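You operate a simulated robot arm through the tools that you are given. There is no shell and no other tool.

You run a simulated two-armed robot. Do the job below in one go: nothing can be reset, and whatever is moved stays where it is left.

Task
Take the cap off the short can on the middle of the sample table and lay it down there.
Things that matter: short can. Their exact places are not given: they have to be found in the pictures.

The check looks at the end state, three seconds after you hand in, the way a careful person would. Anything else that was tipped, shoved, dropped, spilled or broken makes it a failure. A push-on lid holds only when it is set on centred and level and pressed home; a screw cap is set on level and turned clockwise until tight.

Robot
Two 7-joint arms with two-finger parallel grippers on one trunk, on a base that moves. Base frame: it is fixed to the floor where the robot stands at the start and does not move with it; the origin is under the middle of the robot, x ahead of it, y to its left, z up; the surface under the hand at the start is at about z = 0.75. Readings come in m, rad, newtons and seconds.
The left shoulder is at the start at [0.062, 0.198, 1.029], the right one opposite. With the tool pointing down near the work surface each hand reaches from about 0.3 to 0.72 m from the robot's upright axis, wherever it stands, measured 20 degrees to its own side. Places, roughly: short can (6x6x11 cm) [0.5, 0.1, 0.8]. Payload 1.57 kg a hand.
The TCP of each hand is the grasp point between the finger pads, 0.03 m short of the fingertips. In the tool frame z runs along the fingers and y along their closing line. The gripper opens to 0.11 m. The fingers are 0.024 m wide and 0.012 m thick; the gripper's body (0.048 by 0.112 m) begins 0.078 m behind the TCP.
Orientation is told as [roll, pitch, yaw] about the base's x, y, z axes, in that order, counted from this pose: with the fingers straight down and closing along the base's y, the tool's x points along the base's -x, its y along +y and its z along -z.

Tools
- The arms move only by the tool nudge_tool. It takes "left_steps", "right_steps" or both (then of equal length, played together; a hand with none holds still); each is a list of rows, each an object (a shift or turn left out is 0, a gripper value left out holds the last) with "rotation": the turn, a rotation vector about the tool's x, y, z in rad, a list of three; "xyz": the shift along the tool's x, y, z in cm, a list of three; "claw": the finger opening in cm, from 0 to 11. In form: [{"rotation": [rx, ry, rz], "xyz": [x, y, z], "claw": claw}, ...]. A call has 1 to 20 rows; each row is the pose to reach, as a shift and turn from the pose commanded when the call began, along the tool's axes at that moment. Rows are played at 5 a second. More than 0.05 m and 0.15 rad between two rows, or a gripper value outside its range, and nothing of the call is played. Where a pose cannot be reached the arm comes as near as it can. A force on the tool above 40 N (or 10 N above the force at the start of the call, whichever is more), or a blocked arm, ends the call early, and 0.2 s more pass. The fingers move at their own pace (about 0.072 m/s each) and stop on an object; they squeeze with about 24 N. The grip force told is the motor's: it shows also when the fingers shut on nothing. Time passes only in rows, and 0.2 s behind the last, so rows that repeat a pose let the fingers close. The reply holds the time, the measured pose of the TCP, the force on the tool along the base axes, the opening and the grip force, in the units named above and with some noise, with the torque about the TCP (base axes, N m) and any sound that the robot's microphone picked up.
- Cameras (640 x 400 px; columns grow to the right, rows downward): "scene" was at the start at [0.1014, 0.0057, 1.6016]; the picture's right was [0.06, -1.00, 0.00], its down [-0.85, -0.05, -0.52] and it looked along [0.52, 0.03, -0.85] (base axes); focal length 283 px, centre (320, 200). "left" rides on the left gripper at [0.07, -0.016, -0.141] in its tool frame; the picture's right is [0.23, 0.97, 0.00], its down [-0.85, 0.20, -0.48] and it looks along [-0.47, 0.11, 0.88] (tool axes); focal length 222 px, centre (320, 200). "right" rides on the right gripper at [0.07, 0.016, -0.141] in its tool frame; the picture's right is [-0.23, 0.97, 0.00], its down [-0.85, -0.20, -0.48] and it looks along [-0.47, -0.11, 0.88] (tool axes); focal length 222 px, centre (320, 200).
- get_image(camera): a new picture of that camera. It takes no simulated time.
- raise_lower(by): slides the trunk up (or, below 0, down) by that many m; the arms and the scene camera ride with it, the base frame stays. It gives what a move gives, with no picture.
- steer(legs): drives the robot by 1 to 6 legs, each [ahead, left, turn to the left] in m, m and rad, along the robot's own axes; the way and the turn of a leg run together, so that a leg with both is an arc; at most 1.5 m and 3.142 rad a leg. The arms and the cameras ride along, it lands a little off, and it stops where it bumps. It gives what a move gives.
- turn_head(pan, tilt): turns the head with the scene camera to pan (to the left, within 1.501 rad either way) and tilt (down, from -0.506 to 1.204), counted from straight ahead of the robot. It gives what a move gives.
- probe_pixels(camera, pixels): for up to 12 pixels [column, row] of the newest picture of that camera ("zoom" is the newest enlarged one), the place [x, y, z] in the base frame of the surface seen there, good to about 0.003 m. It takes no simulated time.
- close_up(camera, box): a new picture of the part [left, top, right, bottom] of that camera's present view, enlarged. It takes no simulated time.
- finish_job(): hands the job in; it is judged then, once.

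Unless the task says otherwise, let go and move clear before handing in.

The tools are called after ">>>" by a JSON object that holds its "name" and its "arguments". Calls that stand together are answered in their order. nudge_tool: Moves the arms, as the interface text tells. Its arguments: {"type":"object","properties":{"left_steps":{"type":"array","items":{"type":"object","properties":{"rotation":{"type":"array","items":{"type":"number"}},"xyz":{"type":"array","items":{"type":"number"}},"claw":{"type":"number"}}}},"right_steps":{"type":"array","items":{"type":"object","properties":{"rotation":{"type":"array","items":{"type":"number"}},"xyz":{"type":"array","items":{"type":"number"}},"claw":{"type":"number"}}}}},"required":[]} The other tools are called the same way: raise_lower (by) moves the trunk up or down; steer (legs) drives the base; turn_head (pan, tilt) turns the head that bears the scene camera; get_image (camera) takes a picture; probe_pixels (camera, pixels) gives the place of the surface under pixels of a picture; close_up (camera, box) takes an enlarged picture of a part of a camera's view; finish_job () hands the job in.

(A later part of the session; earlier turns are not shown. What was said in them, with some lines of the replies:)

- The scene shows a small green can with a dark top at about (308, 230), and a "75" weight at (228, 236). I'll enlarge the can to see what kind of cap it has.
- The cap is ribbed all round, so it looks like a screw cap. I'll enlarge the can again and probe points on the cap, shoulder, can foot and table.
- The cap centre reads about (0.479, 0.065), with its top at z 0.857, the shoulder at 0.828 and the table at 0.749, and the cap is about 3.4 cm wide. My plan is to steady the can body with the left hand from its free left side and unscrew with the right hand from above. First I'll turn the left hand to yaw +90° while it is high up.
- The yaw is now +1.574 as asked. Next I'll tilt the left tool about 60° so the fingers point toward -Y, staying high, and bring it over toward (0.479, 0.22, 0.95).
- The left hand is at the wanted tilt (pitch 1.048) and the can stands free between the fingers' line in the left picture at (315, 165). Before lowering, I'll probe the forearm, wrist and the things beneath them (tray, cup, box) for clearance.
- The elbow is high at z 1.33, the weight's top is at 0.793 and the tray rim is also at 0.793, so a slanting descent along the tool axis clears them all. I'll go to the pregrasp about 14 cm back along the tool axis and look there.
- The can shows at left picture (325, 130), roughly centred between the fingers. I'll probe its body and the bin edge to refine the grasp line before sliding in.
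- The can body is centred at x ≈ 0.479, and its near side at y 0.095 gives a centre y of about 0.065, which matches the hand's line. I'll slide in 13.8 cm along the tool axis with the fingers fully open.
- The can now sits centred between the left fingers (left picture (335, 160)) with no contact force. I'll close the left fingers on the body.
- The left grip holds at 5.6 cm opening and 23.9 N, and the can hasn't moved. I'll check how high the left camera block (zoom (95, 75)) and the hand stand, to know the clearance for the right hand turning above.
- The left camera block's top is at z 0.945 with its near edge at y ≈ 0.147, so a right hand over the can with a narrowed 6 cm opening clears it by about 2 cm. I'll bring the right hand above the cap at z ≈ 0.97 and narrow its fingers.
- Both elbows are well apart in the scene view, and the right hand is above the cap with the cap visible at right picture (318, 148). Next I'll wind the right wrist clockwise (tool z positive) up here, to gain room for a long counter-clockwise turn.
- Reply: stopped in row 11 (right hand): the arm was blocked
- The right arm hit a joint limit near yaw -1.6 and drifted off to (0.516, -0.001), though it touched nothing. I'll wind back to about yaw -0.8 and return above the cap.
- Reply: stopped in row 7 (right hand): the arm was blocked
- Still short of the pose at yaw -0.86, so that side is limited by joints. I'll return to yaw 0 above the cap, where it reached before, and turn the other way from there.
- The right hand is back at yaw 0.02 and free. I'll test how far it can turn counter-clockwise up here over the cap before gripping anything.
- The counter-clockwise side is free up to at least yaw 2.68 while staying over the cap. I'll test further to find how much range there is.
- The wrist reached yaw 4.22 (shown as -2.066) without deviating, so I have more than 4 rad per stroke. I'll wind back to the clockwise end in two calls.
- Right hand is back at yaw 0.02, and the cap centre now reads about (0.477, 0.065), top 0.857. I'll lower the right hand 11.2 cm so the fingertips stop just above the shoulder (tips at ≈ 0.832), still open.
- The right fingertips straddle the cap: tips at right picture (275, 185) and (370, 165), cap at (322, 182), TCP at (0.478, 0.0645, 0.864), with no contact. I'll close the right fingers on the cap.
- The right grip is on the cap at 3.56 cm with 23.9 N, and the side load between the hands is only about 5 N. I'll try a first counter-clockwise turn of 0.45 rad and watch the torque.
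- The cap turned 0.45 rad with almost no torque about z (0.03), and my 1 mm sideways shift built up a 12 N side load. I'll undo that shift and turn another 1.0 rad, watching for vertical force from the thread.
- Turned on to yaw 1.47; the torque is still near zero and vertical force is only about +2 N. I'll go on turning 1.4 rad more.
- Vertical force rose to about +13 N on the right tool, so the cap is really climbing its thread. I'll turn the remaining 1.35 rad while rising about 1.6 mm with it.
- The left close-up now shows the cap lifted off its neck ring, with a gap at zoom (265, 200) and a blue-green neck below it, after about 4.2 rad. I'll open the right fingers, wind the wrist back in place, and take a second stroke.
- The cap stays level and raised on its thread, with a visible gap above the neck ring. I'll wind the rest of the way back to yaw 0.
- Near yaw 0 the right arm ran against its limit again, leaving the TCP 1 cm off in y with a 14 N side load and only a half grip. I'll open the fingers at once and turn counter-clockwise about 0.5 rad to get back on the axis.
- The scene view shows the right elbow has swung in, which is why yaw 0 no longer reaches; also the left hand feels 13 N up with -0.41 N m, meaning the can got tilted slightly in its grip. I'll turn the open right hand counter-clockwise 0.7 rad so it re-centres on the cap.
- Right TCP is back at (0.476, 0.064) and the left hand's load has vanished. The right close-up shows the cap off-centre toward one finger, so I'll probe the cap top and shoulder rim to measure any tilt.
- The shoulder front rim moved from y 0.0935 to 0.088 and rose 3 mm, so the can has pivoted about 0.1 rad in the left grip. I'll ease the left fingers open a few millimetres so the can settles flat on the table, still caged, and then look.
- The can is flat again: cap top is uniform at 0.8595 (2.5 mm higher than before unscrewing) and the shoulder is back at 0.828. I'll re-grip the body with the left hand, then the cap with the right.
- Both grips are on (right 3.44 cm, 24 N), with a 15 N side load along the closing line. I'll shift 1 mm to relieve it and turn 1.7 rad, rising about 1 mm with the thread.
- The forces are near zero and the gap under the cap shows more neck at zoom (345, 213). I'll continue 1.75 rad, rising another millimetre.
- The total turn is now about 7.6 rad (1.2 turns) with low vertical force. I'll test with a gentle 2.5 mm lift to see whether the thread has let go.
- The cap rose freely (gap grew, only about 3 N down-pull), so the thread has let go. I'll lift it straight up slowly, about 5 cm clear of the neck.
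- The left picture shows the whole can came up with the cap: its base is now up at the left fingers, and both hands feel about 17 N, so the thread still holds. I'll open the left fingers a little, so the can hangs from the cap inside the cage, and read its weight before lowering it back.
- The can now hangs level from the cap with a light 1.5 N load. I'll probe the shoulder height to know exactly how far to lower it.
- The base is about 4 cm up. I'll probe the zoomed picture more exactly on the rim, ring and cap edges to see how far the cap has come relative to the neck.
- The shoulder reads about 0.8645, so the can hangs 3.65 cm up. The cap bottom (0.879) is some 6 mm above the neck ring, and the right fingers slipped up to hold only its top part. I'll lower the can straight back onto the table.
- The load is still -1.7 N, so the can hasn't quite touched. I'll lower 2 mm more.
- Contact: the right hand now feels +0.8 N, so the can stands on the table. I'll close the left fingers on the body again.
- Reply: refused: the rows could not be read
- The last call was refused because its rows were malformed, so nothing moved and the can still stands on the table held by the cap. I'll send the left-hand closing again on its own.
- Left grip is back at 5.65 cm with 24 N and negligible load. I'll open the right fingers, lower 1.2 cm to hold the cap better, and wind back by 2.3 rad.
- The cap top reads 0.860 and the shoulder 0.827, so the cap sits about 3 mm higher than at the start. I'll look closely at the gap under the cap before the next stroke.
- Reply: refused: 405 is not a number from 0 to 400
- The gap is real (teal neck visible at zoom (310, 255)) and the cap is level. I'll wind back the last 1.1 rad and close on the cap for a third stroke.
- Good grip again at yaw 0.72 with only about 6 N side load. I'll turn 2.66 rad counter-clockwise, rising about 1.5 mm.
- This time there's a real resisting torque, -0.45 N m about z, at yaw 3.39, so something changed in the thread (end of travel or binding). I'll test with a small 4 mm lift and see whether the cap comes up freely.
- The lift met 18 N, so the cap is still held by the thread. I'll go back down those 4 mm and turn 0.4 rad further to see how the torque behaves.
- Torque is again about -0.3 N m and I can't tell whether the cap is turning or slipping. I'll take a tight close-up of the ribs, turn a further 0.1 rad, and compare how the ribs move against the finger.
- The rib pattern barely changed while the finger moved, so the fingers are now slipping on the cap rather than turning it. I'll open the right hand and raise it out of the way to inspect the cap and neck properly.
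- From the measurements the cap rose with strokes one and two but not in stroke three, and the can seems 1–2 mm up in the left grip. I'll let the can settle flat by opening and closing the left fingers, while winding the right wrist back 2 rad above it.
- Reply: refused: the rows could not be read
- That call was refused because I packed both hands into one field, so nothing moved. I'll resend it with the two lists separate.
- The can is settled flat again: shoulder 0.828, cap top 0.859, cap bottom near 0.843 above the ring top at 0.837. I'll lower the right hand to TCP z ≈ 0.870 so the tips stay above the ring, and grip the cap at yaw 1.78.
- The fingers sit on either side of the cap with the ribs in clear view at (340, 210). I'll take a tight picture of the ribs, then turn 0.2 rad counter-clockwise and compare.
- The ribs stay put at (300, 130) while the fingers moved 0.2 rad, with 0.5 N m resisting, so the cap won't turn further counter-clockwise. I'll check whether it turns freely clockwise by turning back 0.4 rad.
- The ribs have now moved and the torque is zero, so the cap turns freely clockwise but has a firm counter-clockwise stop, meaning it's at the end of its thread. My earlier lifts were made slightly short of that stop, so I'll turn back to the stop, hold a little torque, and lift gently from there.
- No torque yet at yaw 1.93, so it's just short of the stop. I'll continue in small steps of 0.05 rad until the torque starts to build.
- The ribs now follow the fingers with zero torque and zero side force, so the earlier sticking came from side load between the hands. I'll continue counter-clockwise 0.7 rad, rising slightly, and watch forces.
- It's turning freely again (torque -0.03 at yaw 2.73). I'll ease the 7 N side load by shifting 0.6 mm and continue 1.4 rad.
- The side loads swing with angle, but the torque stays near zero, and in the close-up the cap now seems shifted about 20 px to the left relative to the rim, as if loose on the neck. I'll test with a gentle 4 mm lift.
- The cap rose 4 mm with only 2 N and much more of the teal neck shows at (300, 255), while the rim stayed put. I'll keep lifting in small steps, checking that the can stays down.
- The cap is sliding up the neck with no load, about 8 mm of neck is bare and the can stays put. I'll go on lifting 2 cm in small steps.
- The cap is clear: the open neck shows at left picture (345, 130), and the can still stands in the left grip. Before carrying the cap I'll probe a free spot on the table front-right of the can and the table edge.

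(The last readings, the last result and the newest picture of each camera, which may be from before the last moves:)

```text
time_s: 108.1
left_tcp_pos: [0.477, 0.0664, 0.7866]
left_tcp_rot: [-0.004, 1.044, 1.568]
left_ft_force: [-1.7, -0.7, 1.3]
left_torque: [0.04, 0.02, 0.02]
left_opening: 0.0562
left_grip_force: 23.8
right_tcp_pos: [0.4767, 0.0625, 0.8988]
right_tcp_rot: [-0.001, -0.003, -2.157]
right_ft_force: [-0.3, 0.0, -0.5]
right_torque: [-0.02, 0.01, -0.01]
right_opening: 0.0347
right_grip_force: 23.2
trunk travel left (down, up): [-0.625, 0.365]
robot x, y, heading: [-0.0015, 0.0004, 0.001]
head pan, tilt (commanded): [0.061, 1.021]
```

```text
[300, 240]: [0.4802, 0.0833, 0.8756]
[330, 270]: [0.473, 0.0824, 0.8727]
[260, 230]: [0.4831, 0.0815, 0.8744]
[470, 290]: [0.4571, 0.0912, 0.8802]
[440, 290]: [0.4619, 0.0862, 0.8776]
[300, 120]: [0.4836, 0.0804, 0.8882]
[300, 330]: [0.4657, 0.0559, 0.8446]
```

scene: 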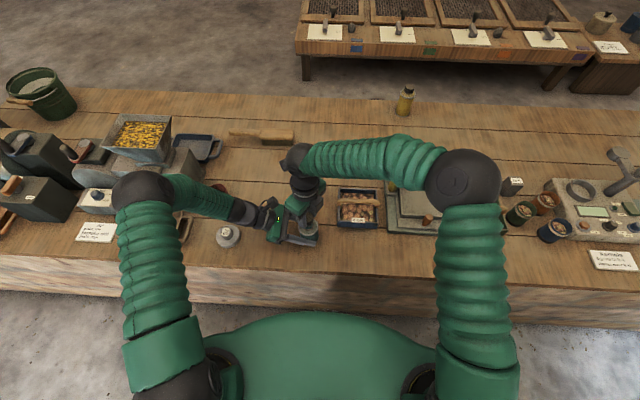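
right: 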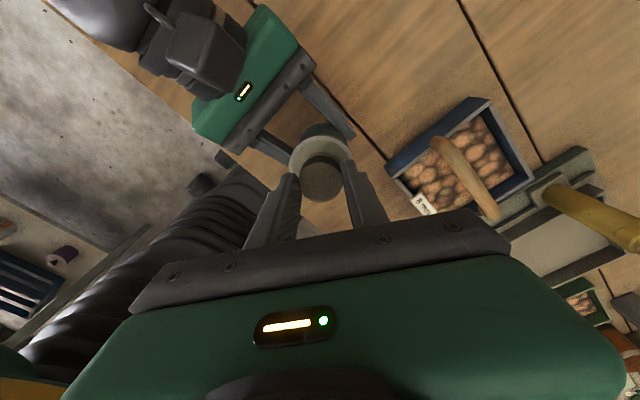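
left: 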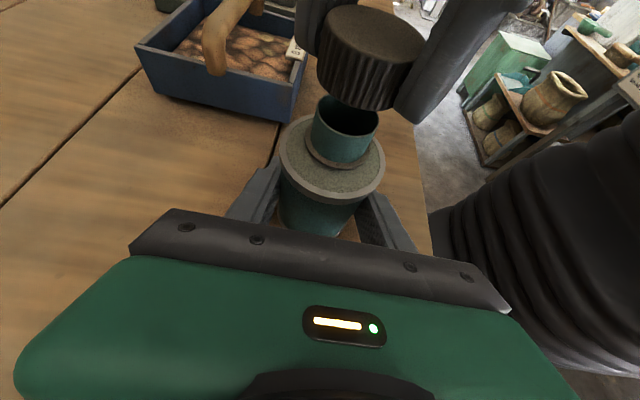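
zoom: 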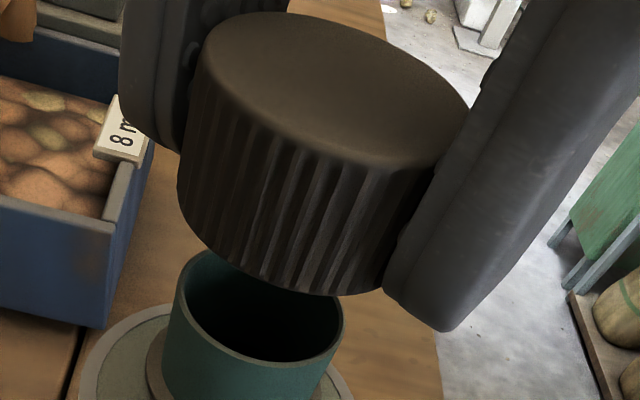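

The cap's lower edge is about 2 mm above the fingertips, and the table at (0.44, -0.05) is bare: z 0.749, bin front at x 0.514, edge beyond x 0.37. I'll lift 5 cm, carry the cap there, and unwind the wrist by about 2 rad on the way.

>>> {"name": "nudge_tool", "arguments": {"right_steps": [{"xyz": [0, 0, -1.5]}, {"xyz": [0, 0, -3.0]}, {"xyz": [0, 0, -5.0]}, {"rotation": [0, 0, 0.1], "xyz": [-0.8, 0.25, -5.0]}, {"rotation": [0, 0, 0.24], "xyz": [-1.7, 0.5, -5.0]}, {"rotation": [0, 0, 0.38], "xyz": [-2.6, 0.8, -5.0]}, {"rotation": [0, 0, 0.52], "xyz": [-3.5, 1.1, -5.0]}, {"rotation": [0, 0, 0.66], "xyz": [-4.4, 1.35, -5.0]}, {"rotation": [0, 0, 0.8], "xyz": [-5.3, 1.6, -5.0]}, {"rotation": [0, 0, 0.94], "xyz": [-6.2, 1.9, -5.0]}, {"rotation": [0, 0, 1.08], "xyz": [-7.1, 2.2, -5.0]}, {"rotation": [0, 0, 1.22], "xyz": [-8.0, 2.45, -5.0]}, {"rotation": [0, 0, 1.36], "xyz": [-8.9, 2.7, -5.0]}, {"rotation": [0, 0, 1.5], "xyz": [-9.8, 3.0, -5.0]}, {"rotation": [0, 0, 1.64], "xyz": [-10.8, 3.3, -5.0]}, {"rotation": [0, 0, 1.78], "xyz": [-10.8, 3.3, -5.0]}, {"rotation": [0, 0, 1.92], "xyz": [-10.8, 3.3, -5.0]}, {"rotation": [0, 0, 1.92], "xyz": [-10.8, 3.3, -5.0]}]}}

>>> {"name": "get_image", "arguments": {"camera": "scene"}}

>>> {"name": "get_image", "arguments": {"camera": "right"}}

>>> {"name": "get_image", "arguments": {"camera": "left"}}

```text
time_s: 111.9
left_tcp_pos: [0.4777, 0.066, 0.7863]
left_tcp_rot: [-0.004, 1.046, 1.567]
left_ft_force: [-0.3, 1.0, 2.4]
left_torque: [0.1, -0.03, -0.03]
left_opening: 0.056
left_grip_force: 24.3
right_tcp_pos: [0.4436, -0.0451, 0.948]
right_tcp_rot: [0.002, 0.001, 2.205]
right_ft_force: [0.0, -0.3, -0.4]
right_torque: [-0.01, 0.01, -0.01]
right_opening: 0.0346
right_grip_force: 24.0
trunk travel left (down, up): [-0.625, 0.365]
robot x, y, heading: [0.0022, -0.0021, -0.0]
head pan, tilt (commanded): [0.061, 1.021]
```

```text
taken
```

scene: 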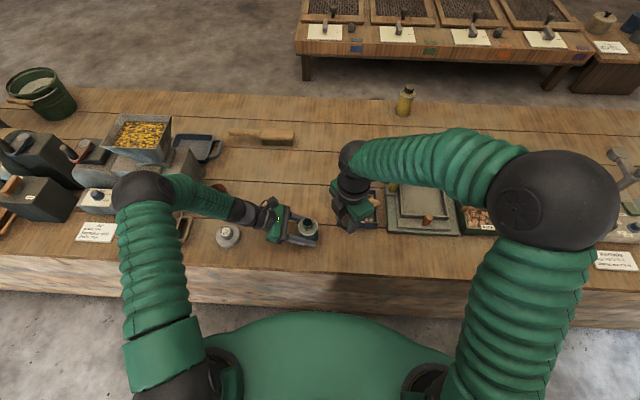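

```text
taken
```

right: 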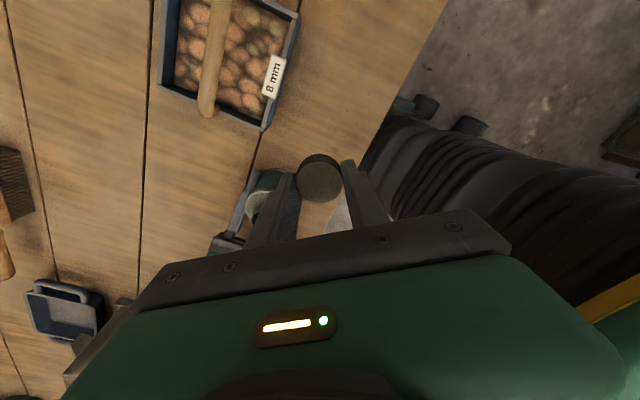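

```text
taken
```

left: 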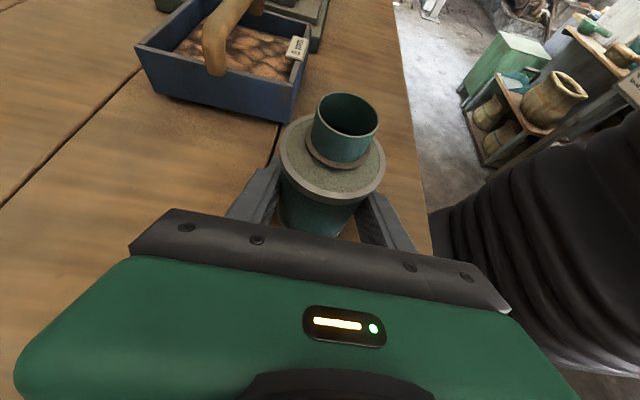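

The cap is held over the bare spot at (0.444, -0.045) and the open can stands undisturbed. I'll lower 16.2 cm, slowing near the table.

>>> {"name": "nudge_tool", "arguments": {"right_steps": [{"xyz": [0, 0, 4.0]}, {"xyz": [0, 0, 8.0]}, {"xyz": [0, 0, 12.0]}, {"xyz": [0, 0, 14.0]}, {"xyz": [0, 0, 15.3]}, {"xyz": [0, 0, 16.2]}, {"xyz": [0, 0, 16.2]}]}}

>>> {"name": "get_image", "arguments": {"camera": "left"}}

>>> {"name": "get_image", "arguments": {"camera": "right"}}

```text
time_s: 113.5
left_tcp_pos: [0.4768, 0.065, 0.7859]
left_tcp_rot: [-0.005, 1.045, 1.565]
left_ft_force: [0.1, -0.6, 1.0]
left_torque: [0.03, 0.0, -0.01]
left_opening: 0.056
left_grip_force: 23.9
right_tcp_pos: [0.4434, -0.0447, 0.7873]
right_tcp_rot: [0.002, -0.002, 2.207]
right_ft_force: [0.6, 0.3, -0.7]
right_torque: [0.01, 0.0, 0.0]
right_opening: 0.0347
right_grip_force: 23.7
trunk travel left (down, up): [-0.625, 0.365]
robot x, y, heading: [-0.006, 0.0005, 0.001]
head pan, tilt (commanded): [0.061, 1.021]
```

```text
taken
```

left: 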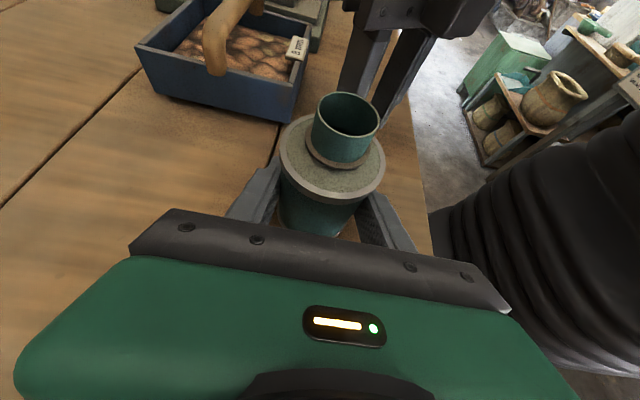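

```text
taken
```

right: 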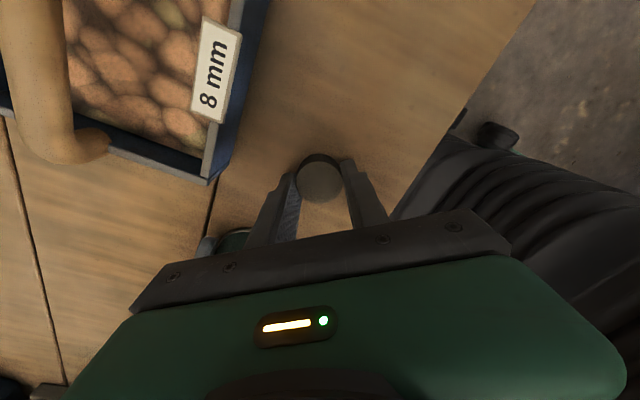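

No contact yet with the tips at about 0.757. I'll lower 6 mm more in 2 mm steps.

>>> {"name": "nudge_tool", "arguments": {"right_steps": [{"xyz": [0, 0, 0.2]}, {"xyz": [0, 0, 0.4]}, {"xyz": [0, 0, 0.6]}, {"xyz": [0, 0, 0.6]}]}}

```text
time_s: 114.5
left_tcp_pos: [0.4761, 0.0655, 0.7865]
left_tcp_rot: [-0.003, 1.046, 1.567]
left_ft_force: [0.2, -0.8, 1.4]
left_torque: [0.04, -0.01, -0.01]
left_opening: 0.0561
left_grip_force: 24.0
right_tcp_pos: [0.4437, -0.0449, 0.7812]
right_tcp_rot: [0.003, -0.001, 2.207]
right_ft_force: [-0.2, -0.9, 0.1]
right_torque: [0.0, 0.01, 0.01]
right_opening: 0.0346
right_grip_force: 24.3
trunk travel left (down, up): [-0.625, 0.365]
robot x, y, heading: [0.0013, 0.0008, 0.003]
head pan, tilt (commanded): [0.061, 1.021]
```

Still no contact (force 0.1 N) with tips near 0.751. I'll go 2 mm further.

>>> {"name": "nudge_tool", "arguments": {"right_steps": [{"xyz": [0, 0, 0.1]}, {"xyz": [0, 0, 0.2]}, {"xyz": [0, 0, 0.2]}]}}

>>> {"name": "close_up", "arguments": {"camera": "right", "box": [260, 120, 400, 240]}}

```text
time_s: 115.3
left_tcp_pos: [0.4755, 0.0654, 0.7867]
left_tcp_rot: [-0.004, 1.047, 1.564]
left_ft_force: [-0.5, -0.2, 0.0]
left_torque: [0.0, -0.01, 0.02]
left_opening: 0.0563
left_grip_force: 23.8
right_tcp_pos: [0.4431, -0.0447, 0.7803]
right_tcp_rot: [-0.003, -0.001, 2.204]
right_ft_force: [0.5, -2.9, 22.6]
right_torque: [-0.32, 0.46, 0.14]
right_opening: 0.0347
right_grip_force: 24.1
trunk travel left (down, up): [-0.625, 0.365]
robot x, y, heading: [-0.0002, -0.0051, -0.0]
head pan, tilt (commanded): [0.061, 1.021]
```

```text
3.33 times, centred on (330, 180) of right
```

zoom: 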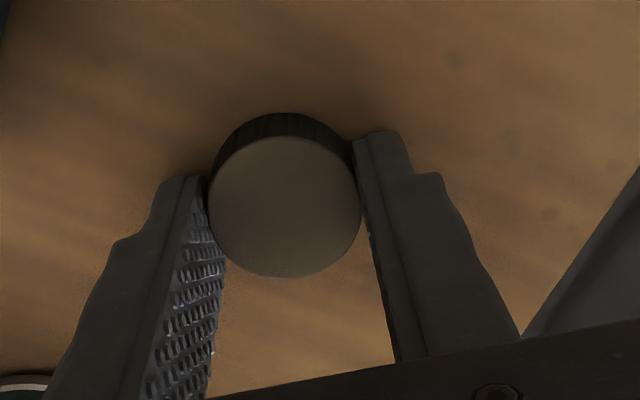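

Contact: 22.6 N upward, so the cap/fingertips are on the table. I'll ease up 1.5 mm and open the fingers slowly to let the cap stand.

>>> {"name": "nudge_tool", "arguments": {"right_steps": [{"xyz": [0, 0, -0.1]}, {"xyz": [0, 0, -0.15]}, {"xyz": [0, 0, -0.15], "claw": 3.6}, {"xyz": [0, 0, -0.15], "claw": 3.9}, {"xyz": [0, 0, -0.15], "claw": 4.4}, {"xyz": [0, 0, -0.15], "claw": 5.2}, {"xyz": [0, 0, -0.15], "claw": 6.0}, {"xyz": [0, 0, -0.15], "claw": 6.0}]}}

>>> {"name": "close_up", "arguments": {"camera": "right", "box": [260, 120, 400, 240]}}

```text
time_s: 117.1
left_tcp_pos: [0.4777, 0.0668, 0.7853]
left_tcp_rot: [-0.003, 1.046, 1.568]
left_ft_force: [0.0, 0.5, -0.3]
left_torque: [0.05, 0.0, 0.01]
left_opening: 0.0562
left_grip_force: 24.2
right_tcp_pos: [0.4424, -0.0428, 0.781]
right_tcp_rot: [0.0, -0.002, 2.206]
right_ft_force: [-1.1, 3.3, 5.0]
right_torque: [0.15, -0.12, 0.09]
right_opening: 0.0612
right_grip_force: 0.3
trunk travel left (down, up): [-0.625, 0.365]
robot x, y, heading: [-0.0011, 0.0019, -0.002]
head pan, tilt (commanded): [0.061, 1.021]
```

```text
3.33 times, centred on (330, 180) of right
```

zoom: 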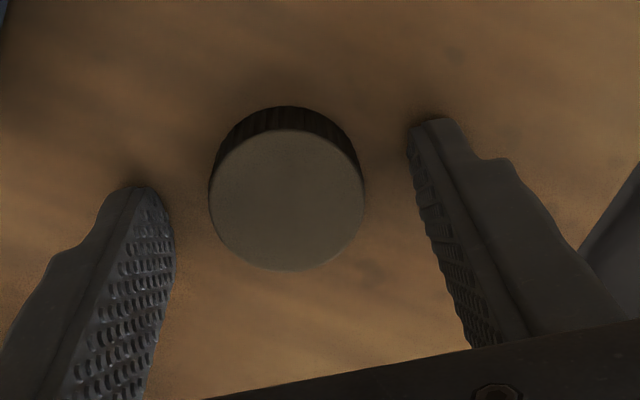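

The cap stands free between the open fingers. I'll raise the right hand straight up 18 cm.

>>> {"name": "nudge_tool", "arguments": {"right_steps": [{"xyz": [0, 0, -0.5]}, {"xyz": [0, 0, -1.5]}, {"xyz": [0, 0, -4]}, {"xyz": [0, 0, -8]}, {"xyz": [0, 0, -12]}, {"xyz": [0, 0, -16]}, {"xyz": [0, 0, -20]}, {"xyz": [0, 0, -20]}]}}

>>> {"name": "get_image", "arguments": {"camera": "scene"}}

>>> {"name": "get_image", "arguments": {"camera": "right"}}

>>> {"name": "close_up", "arguments": {"camera": "left", "box": [260, 70, 420, 240]}}

```text
time_s: 118.9
left_tcp_pos: [0.4767, 0.0657, 0.786]
left_tcp_rot: [-0.001, 1.046, 1.57]
left_ft_force: [-0.3, -0.1, 1.2]
left_torque: [0.05, 0.03, 0.04]
left_opening: 0.0562
left_grip_force: 23.7
right_tcp_pos: [0.4455, -0.0452, 0.9805]
right_tcp_rot: [0.001, -0.003, 2.207]
right_ft_force: [-0.2, -0.3, 0.5]
right_torque: [0.0, 0.0, 0.01]
right_opening: 0.06
right_grip_force: 0.1
trunk travel left (down, up): [-0.625, 0.365]
robot x, y, heading: [0.0015, -0.0042, 0.001]
head pan, tilt (commanded): [0.061, 1.021]
```

```text
taken
```

scene: 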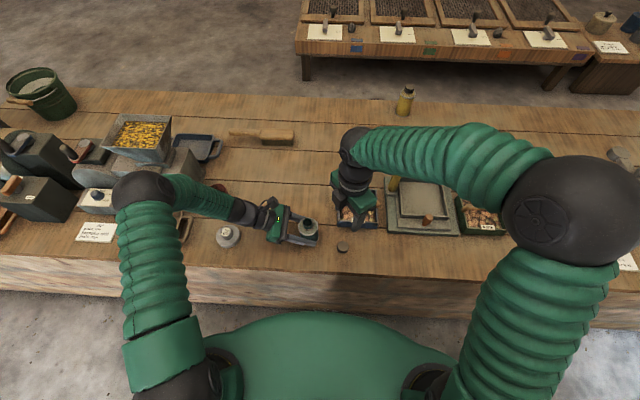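

```text
taken
```

right: 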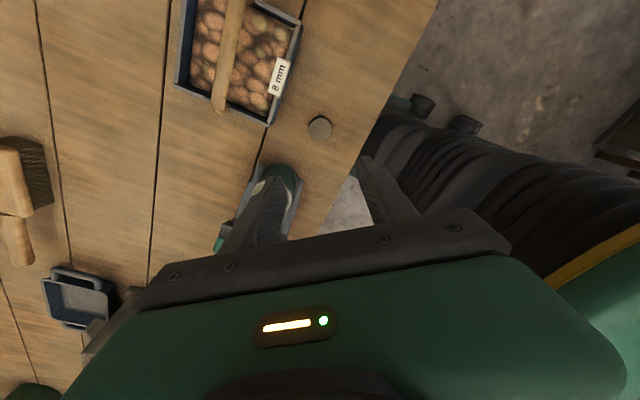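

```text
2.35 times, centred on (340, 155) of left
```

zoom: 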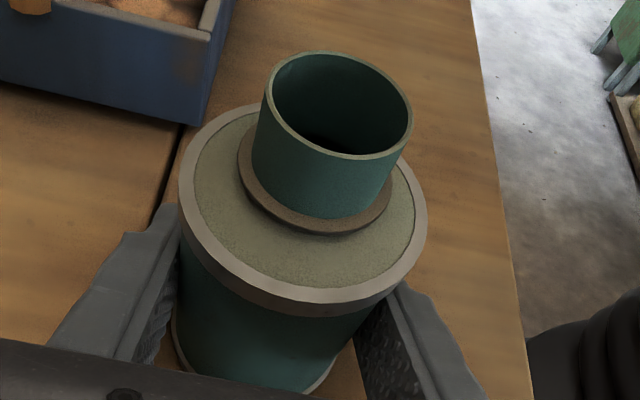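

The cap stands on the table at scene (342, 247) and the can is open. I'll check whether the can base is flat on the table before letting go with the left hand.

>>> {"name": "probe_pixels", "arguments": {"camera": "zoom", "pixels": [[200, 200], [300, 290], [400, 270], [410, 170], [230, 250], [270, 110], [340, 60], [410, 110], [330, 155], [250, 380]]}}

>>> {"name": "close_up", "arguments": {"camera": "scene", "box": [280, 205, 360, 260]}}

```text
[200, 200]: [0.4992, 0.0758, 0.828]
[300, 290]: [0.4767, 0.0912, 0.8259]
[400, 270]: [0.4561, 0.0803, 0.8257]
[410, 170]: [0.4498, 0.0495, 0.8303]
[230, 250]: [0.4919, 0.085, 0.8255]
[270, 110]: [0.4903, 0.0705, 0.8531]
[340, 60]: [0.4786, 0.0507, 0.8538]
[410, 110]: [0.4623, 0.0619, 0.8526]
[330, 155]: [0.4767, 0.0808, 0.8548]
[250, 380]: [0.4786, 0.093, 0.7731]
```

```text
7.27 times, centred on (320, 232) of scene
```

zoom: 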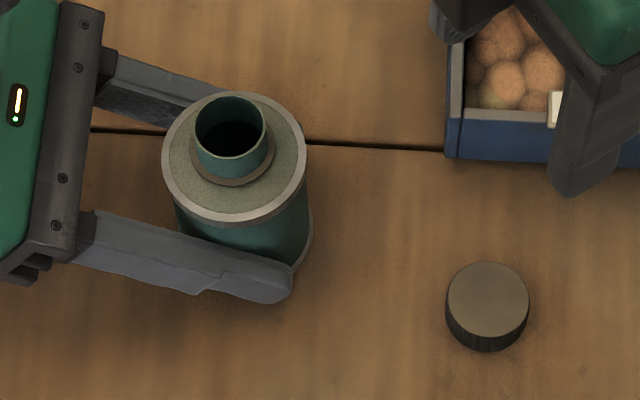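

The shoulder reads 0.826–0.830 and the neck rim 0.853–0.855, so the can stands flat. I'll open the left fingers gradually to 9 cm and see that it stays.

>>> {"name": "nudge_tool", "arguments": {"left_steps": [{"claw": 5.7}, {"claw": 5.9}, {"claw": 6.1}, {"claw": 6.5}, {"claw": 7.2}, {"claw": 8.0}, {"claw": 9.0}, {"claw": 10.0}, {"claw": 10.0}]}}

>>> {"name": "get_image", "arguments": {"camera": "left"}}

```text
time_s: 120.9
left_tcp_pos: [0.4767, 0.0672, 0.7857]
left_tcp_rot: [-0.003, 1.046, 1.567]
left_ft_force: [-0.6, -0.1, 0.2]
left_torque: [0.0, 0.0, 0.0]
left_opening: 0.0998
left_grip_force: 0.2
right_tcp_pos: [0.4451, -0.0454, 0.9809]
right_tcp_rot: [0.003, -0.001, 2.206]
right_ft_force: [0.0, 0.6, 0.0]
right_torque: [-0.03, -0.01, -0.01]
right_opening: 0.06
right_grip_force: 0.0
trunk travel left (down, up): [-0.625, 0.365]
robot x, y, heading: [0.0003, 0.0023, 0.003]
head pan, tilt (commanded): [0.061, 1.021]
```

```text
taken
```

left: 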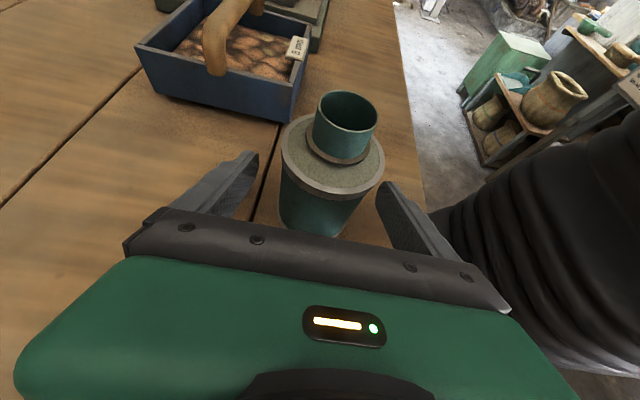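

The can stands alone, clear of both open left fingers. I'll back the left hand out along its own axis the way it came in, then raise it a little.

>>> {"name": "nudge_tool", "arguments": {"left_steps": [{"xyz": [0, 0, -3.0]}, {"xyz": [0, 0, -6.5]}, {"xyz": [0, 0, -10.0]}, {"xyz": [0, 0, -13.8]}, {"xyz": [2.2, 0, -16.4]}, {"xyz": [4.4, 0, -19.0]}, {"xyz": [6.6, 0, -21.6]}, {"xyz": [6.6, 0, -21.6]}]}}

>>> {"name": "get_image", "arguments": {"camera": "scene"}}

>>> {"name": "close_up", "arguments": {"camera": "scene", "box": [200, 170, 400, 280]}}

>>> {"name": "get_image", "arguments": {"camera": "left"}}

```text
time_s: 122.7
left_tcp_pos: [0.4773, 0.2203, 0.9516]
left_tcp_rot: [-0.003, 1.046, 1.569]
left_ft_force: [-0.4, -0.3, 0.4]
left_torque: [0.03, -0.02, 0.03]
left_opening: 0.1
left_grip_force: 0.0
right_tcp_pos: [0.4451, -0.0447, 0.9821]
right_tcp_rot: [0.003, -0.001, 2.207]
right_ft_force: [-0.9, 0.2, 0.0]
right_torque: [0.0, -0.02, -0.01]
right_opening: 0.0601
right_grip_force: 0.1
trunk travel left (down, up): [-0.625, 0.365]
robot x, y, heading: [-0.0014, -0.0014, -0.003]
head pan, tilt (commanded): [0.061, 1.021]
```

```text
taken
```

scene: 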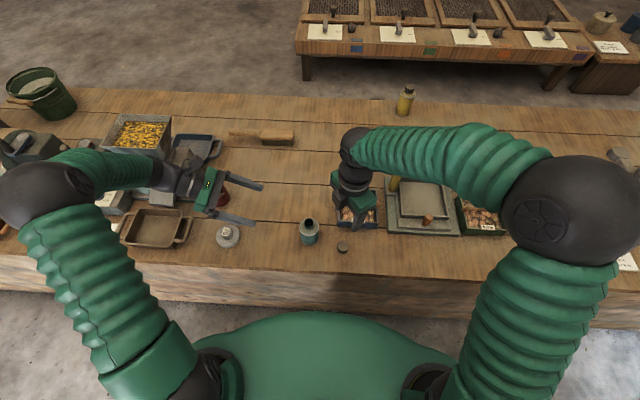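

```text
3.20 times, centred on (300, 225) of scene
```

zoom: 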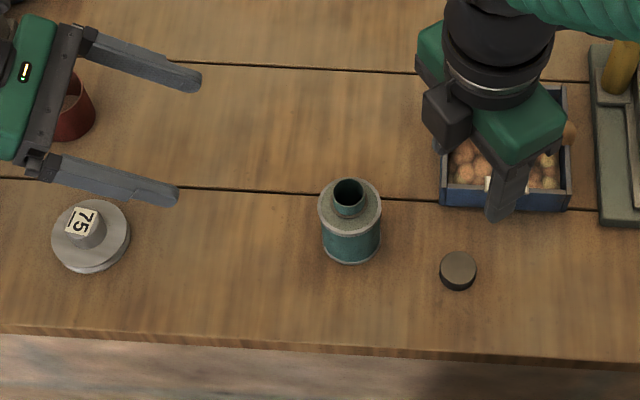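

```text
taken
```

left: 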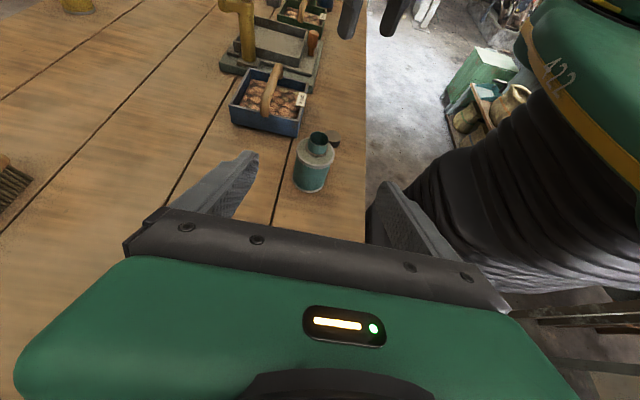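

The open can stands upright at zoom (350, 220) where it was, and the cap lies on the table at (457, 270). The weight, cup, tray and bin look untouched, and both hands are clear. I'm handing in.

>>> {"name": "finish_job", "arguments": {}}

```text
The job is handed in.
```

The cap is off the short can and lying flat on the sample table, about 11 cm to the right of the can. The open can is standing upright in its original place. The last pictures show the nearby weight, cup, tray and bin undisturbed, and both hands were empty and clear when I handed in.

The cap was a screw cap. While I was loosening it, the can came up about 4 cm with the cap once, and it also tilted slightly in the left hand's grip. I set it back flat on the table both times, and the heights I measured before letting go confirmed it was standing level.
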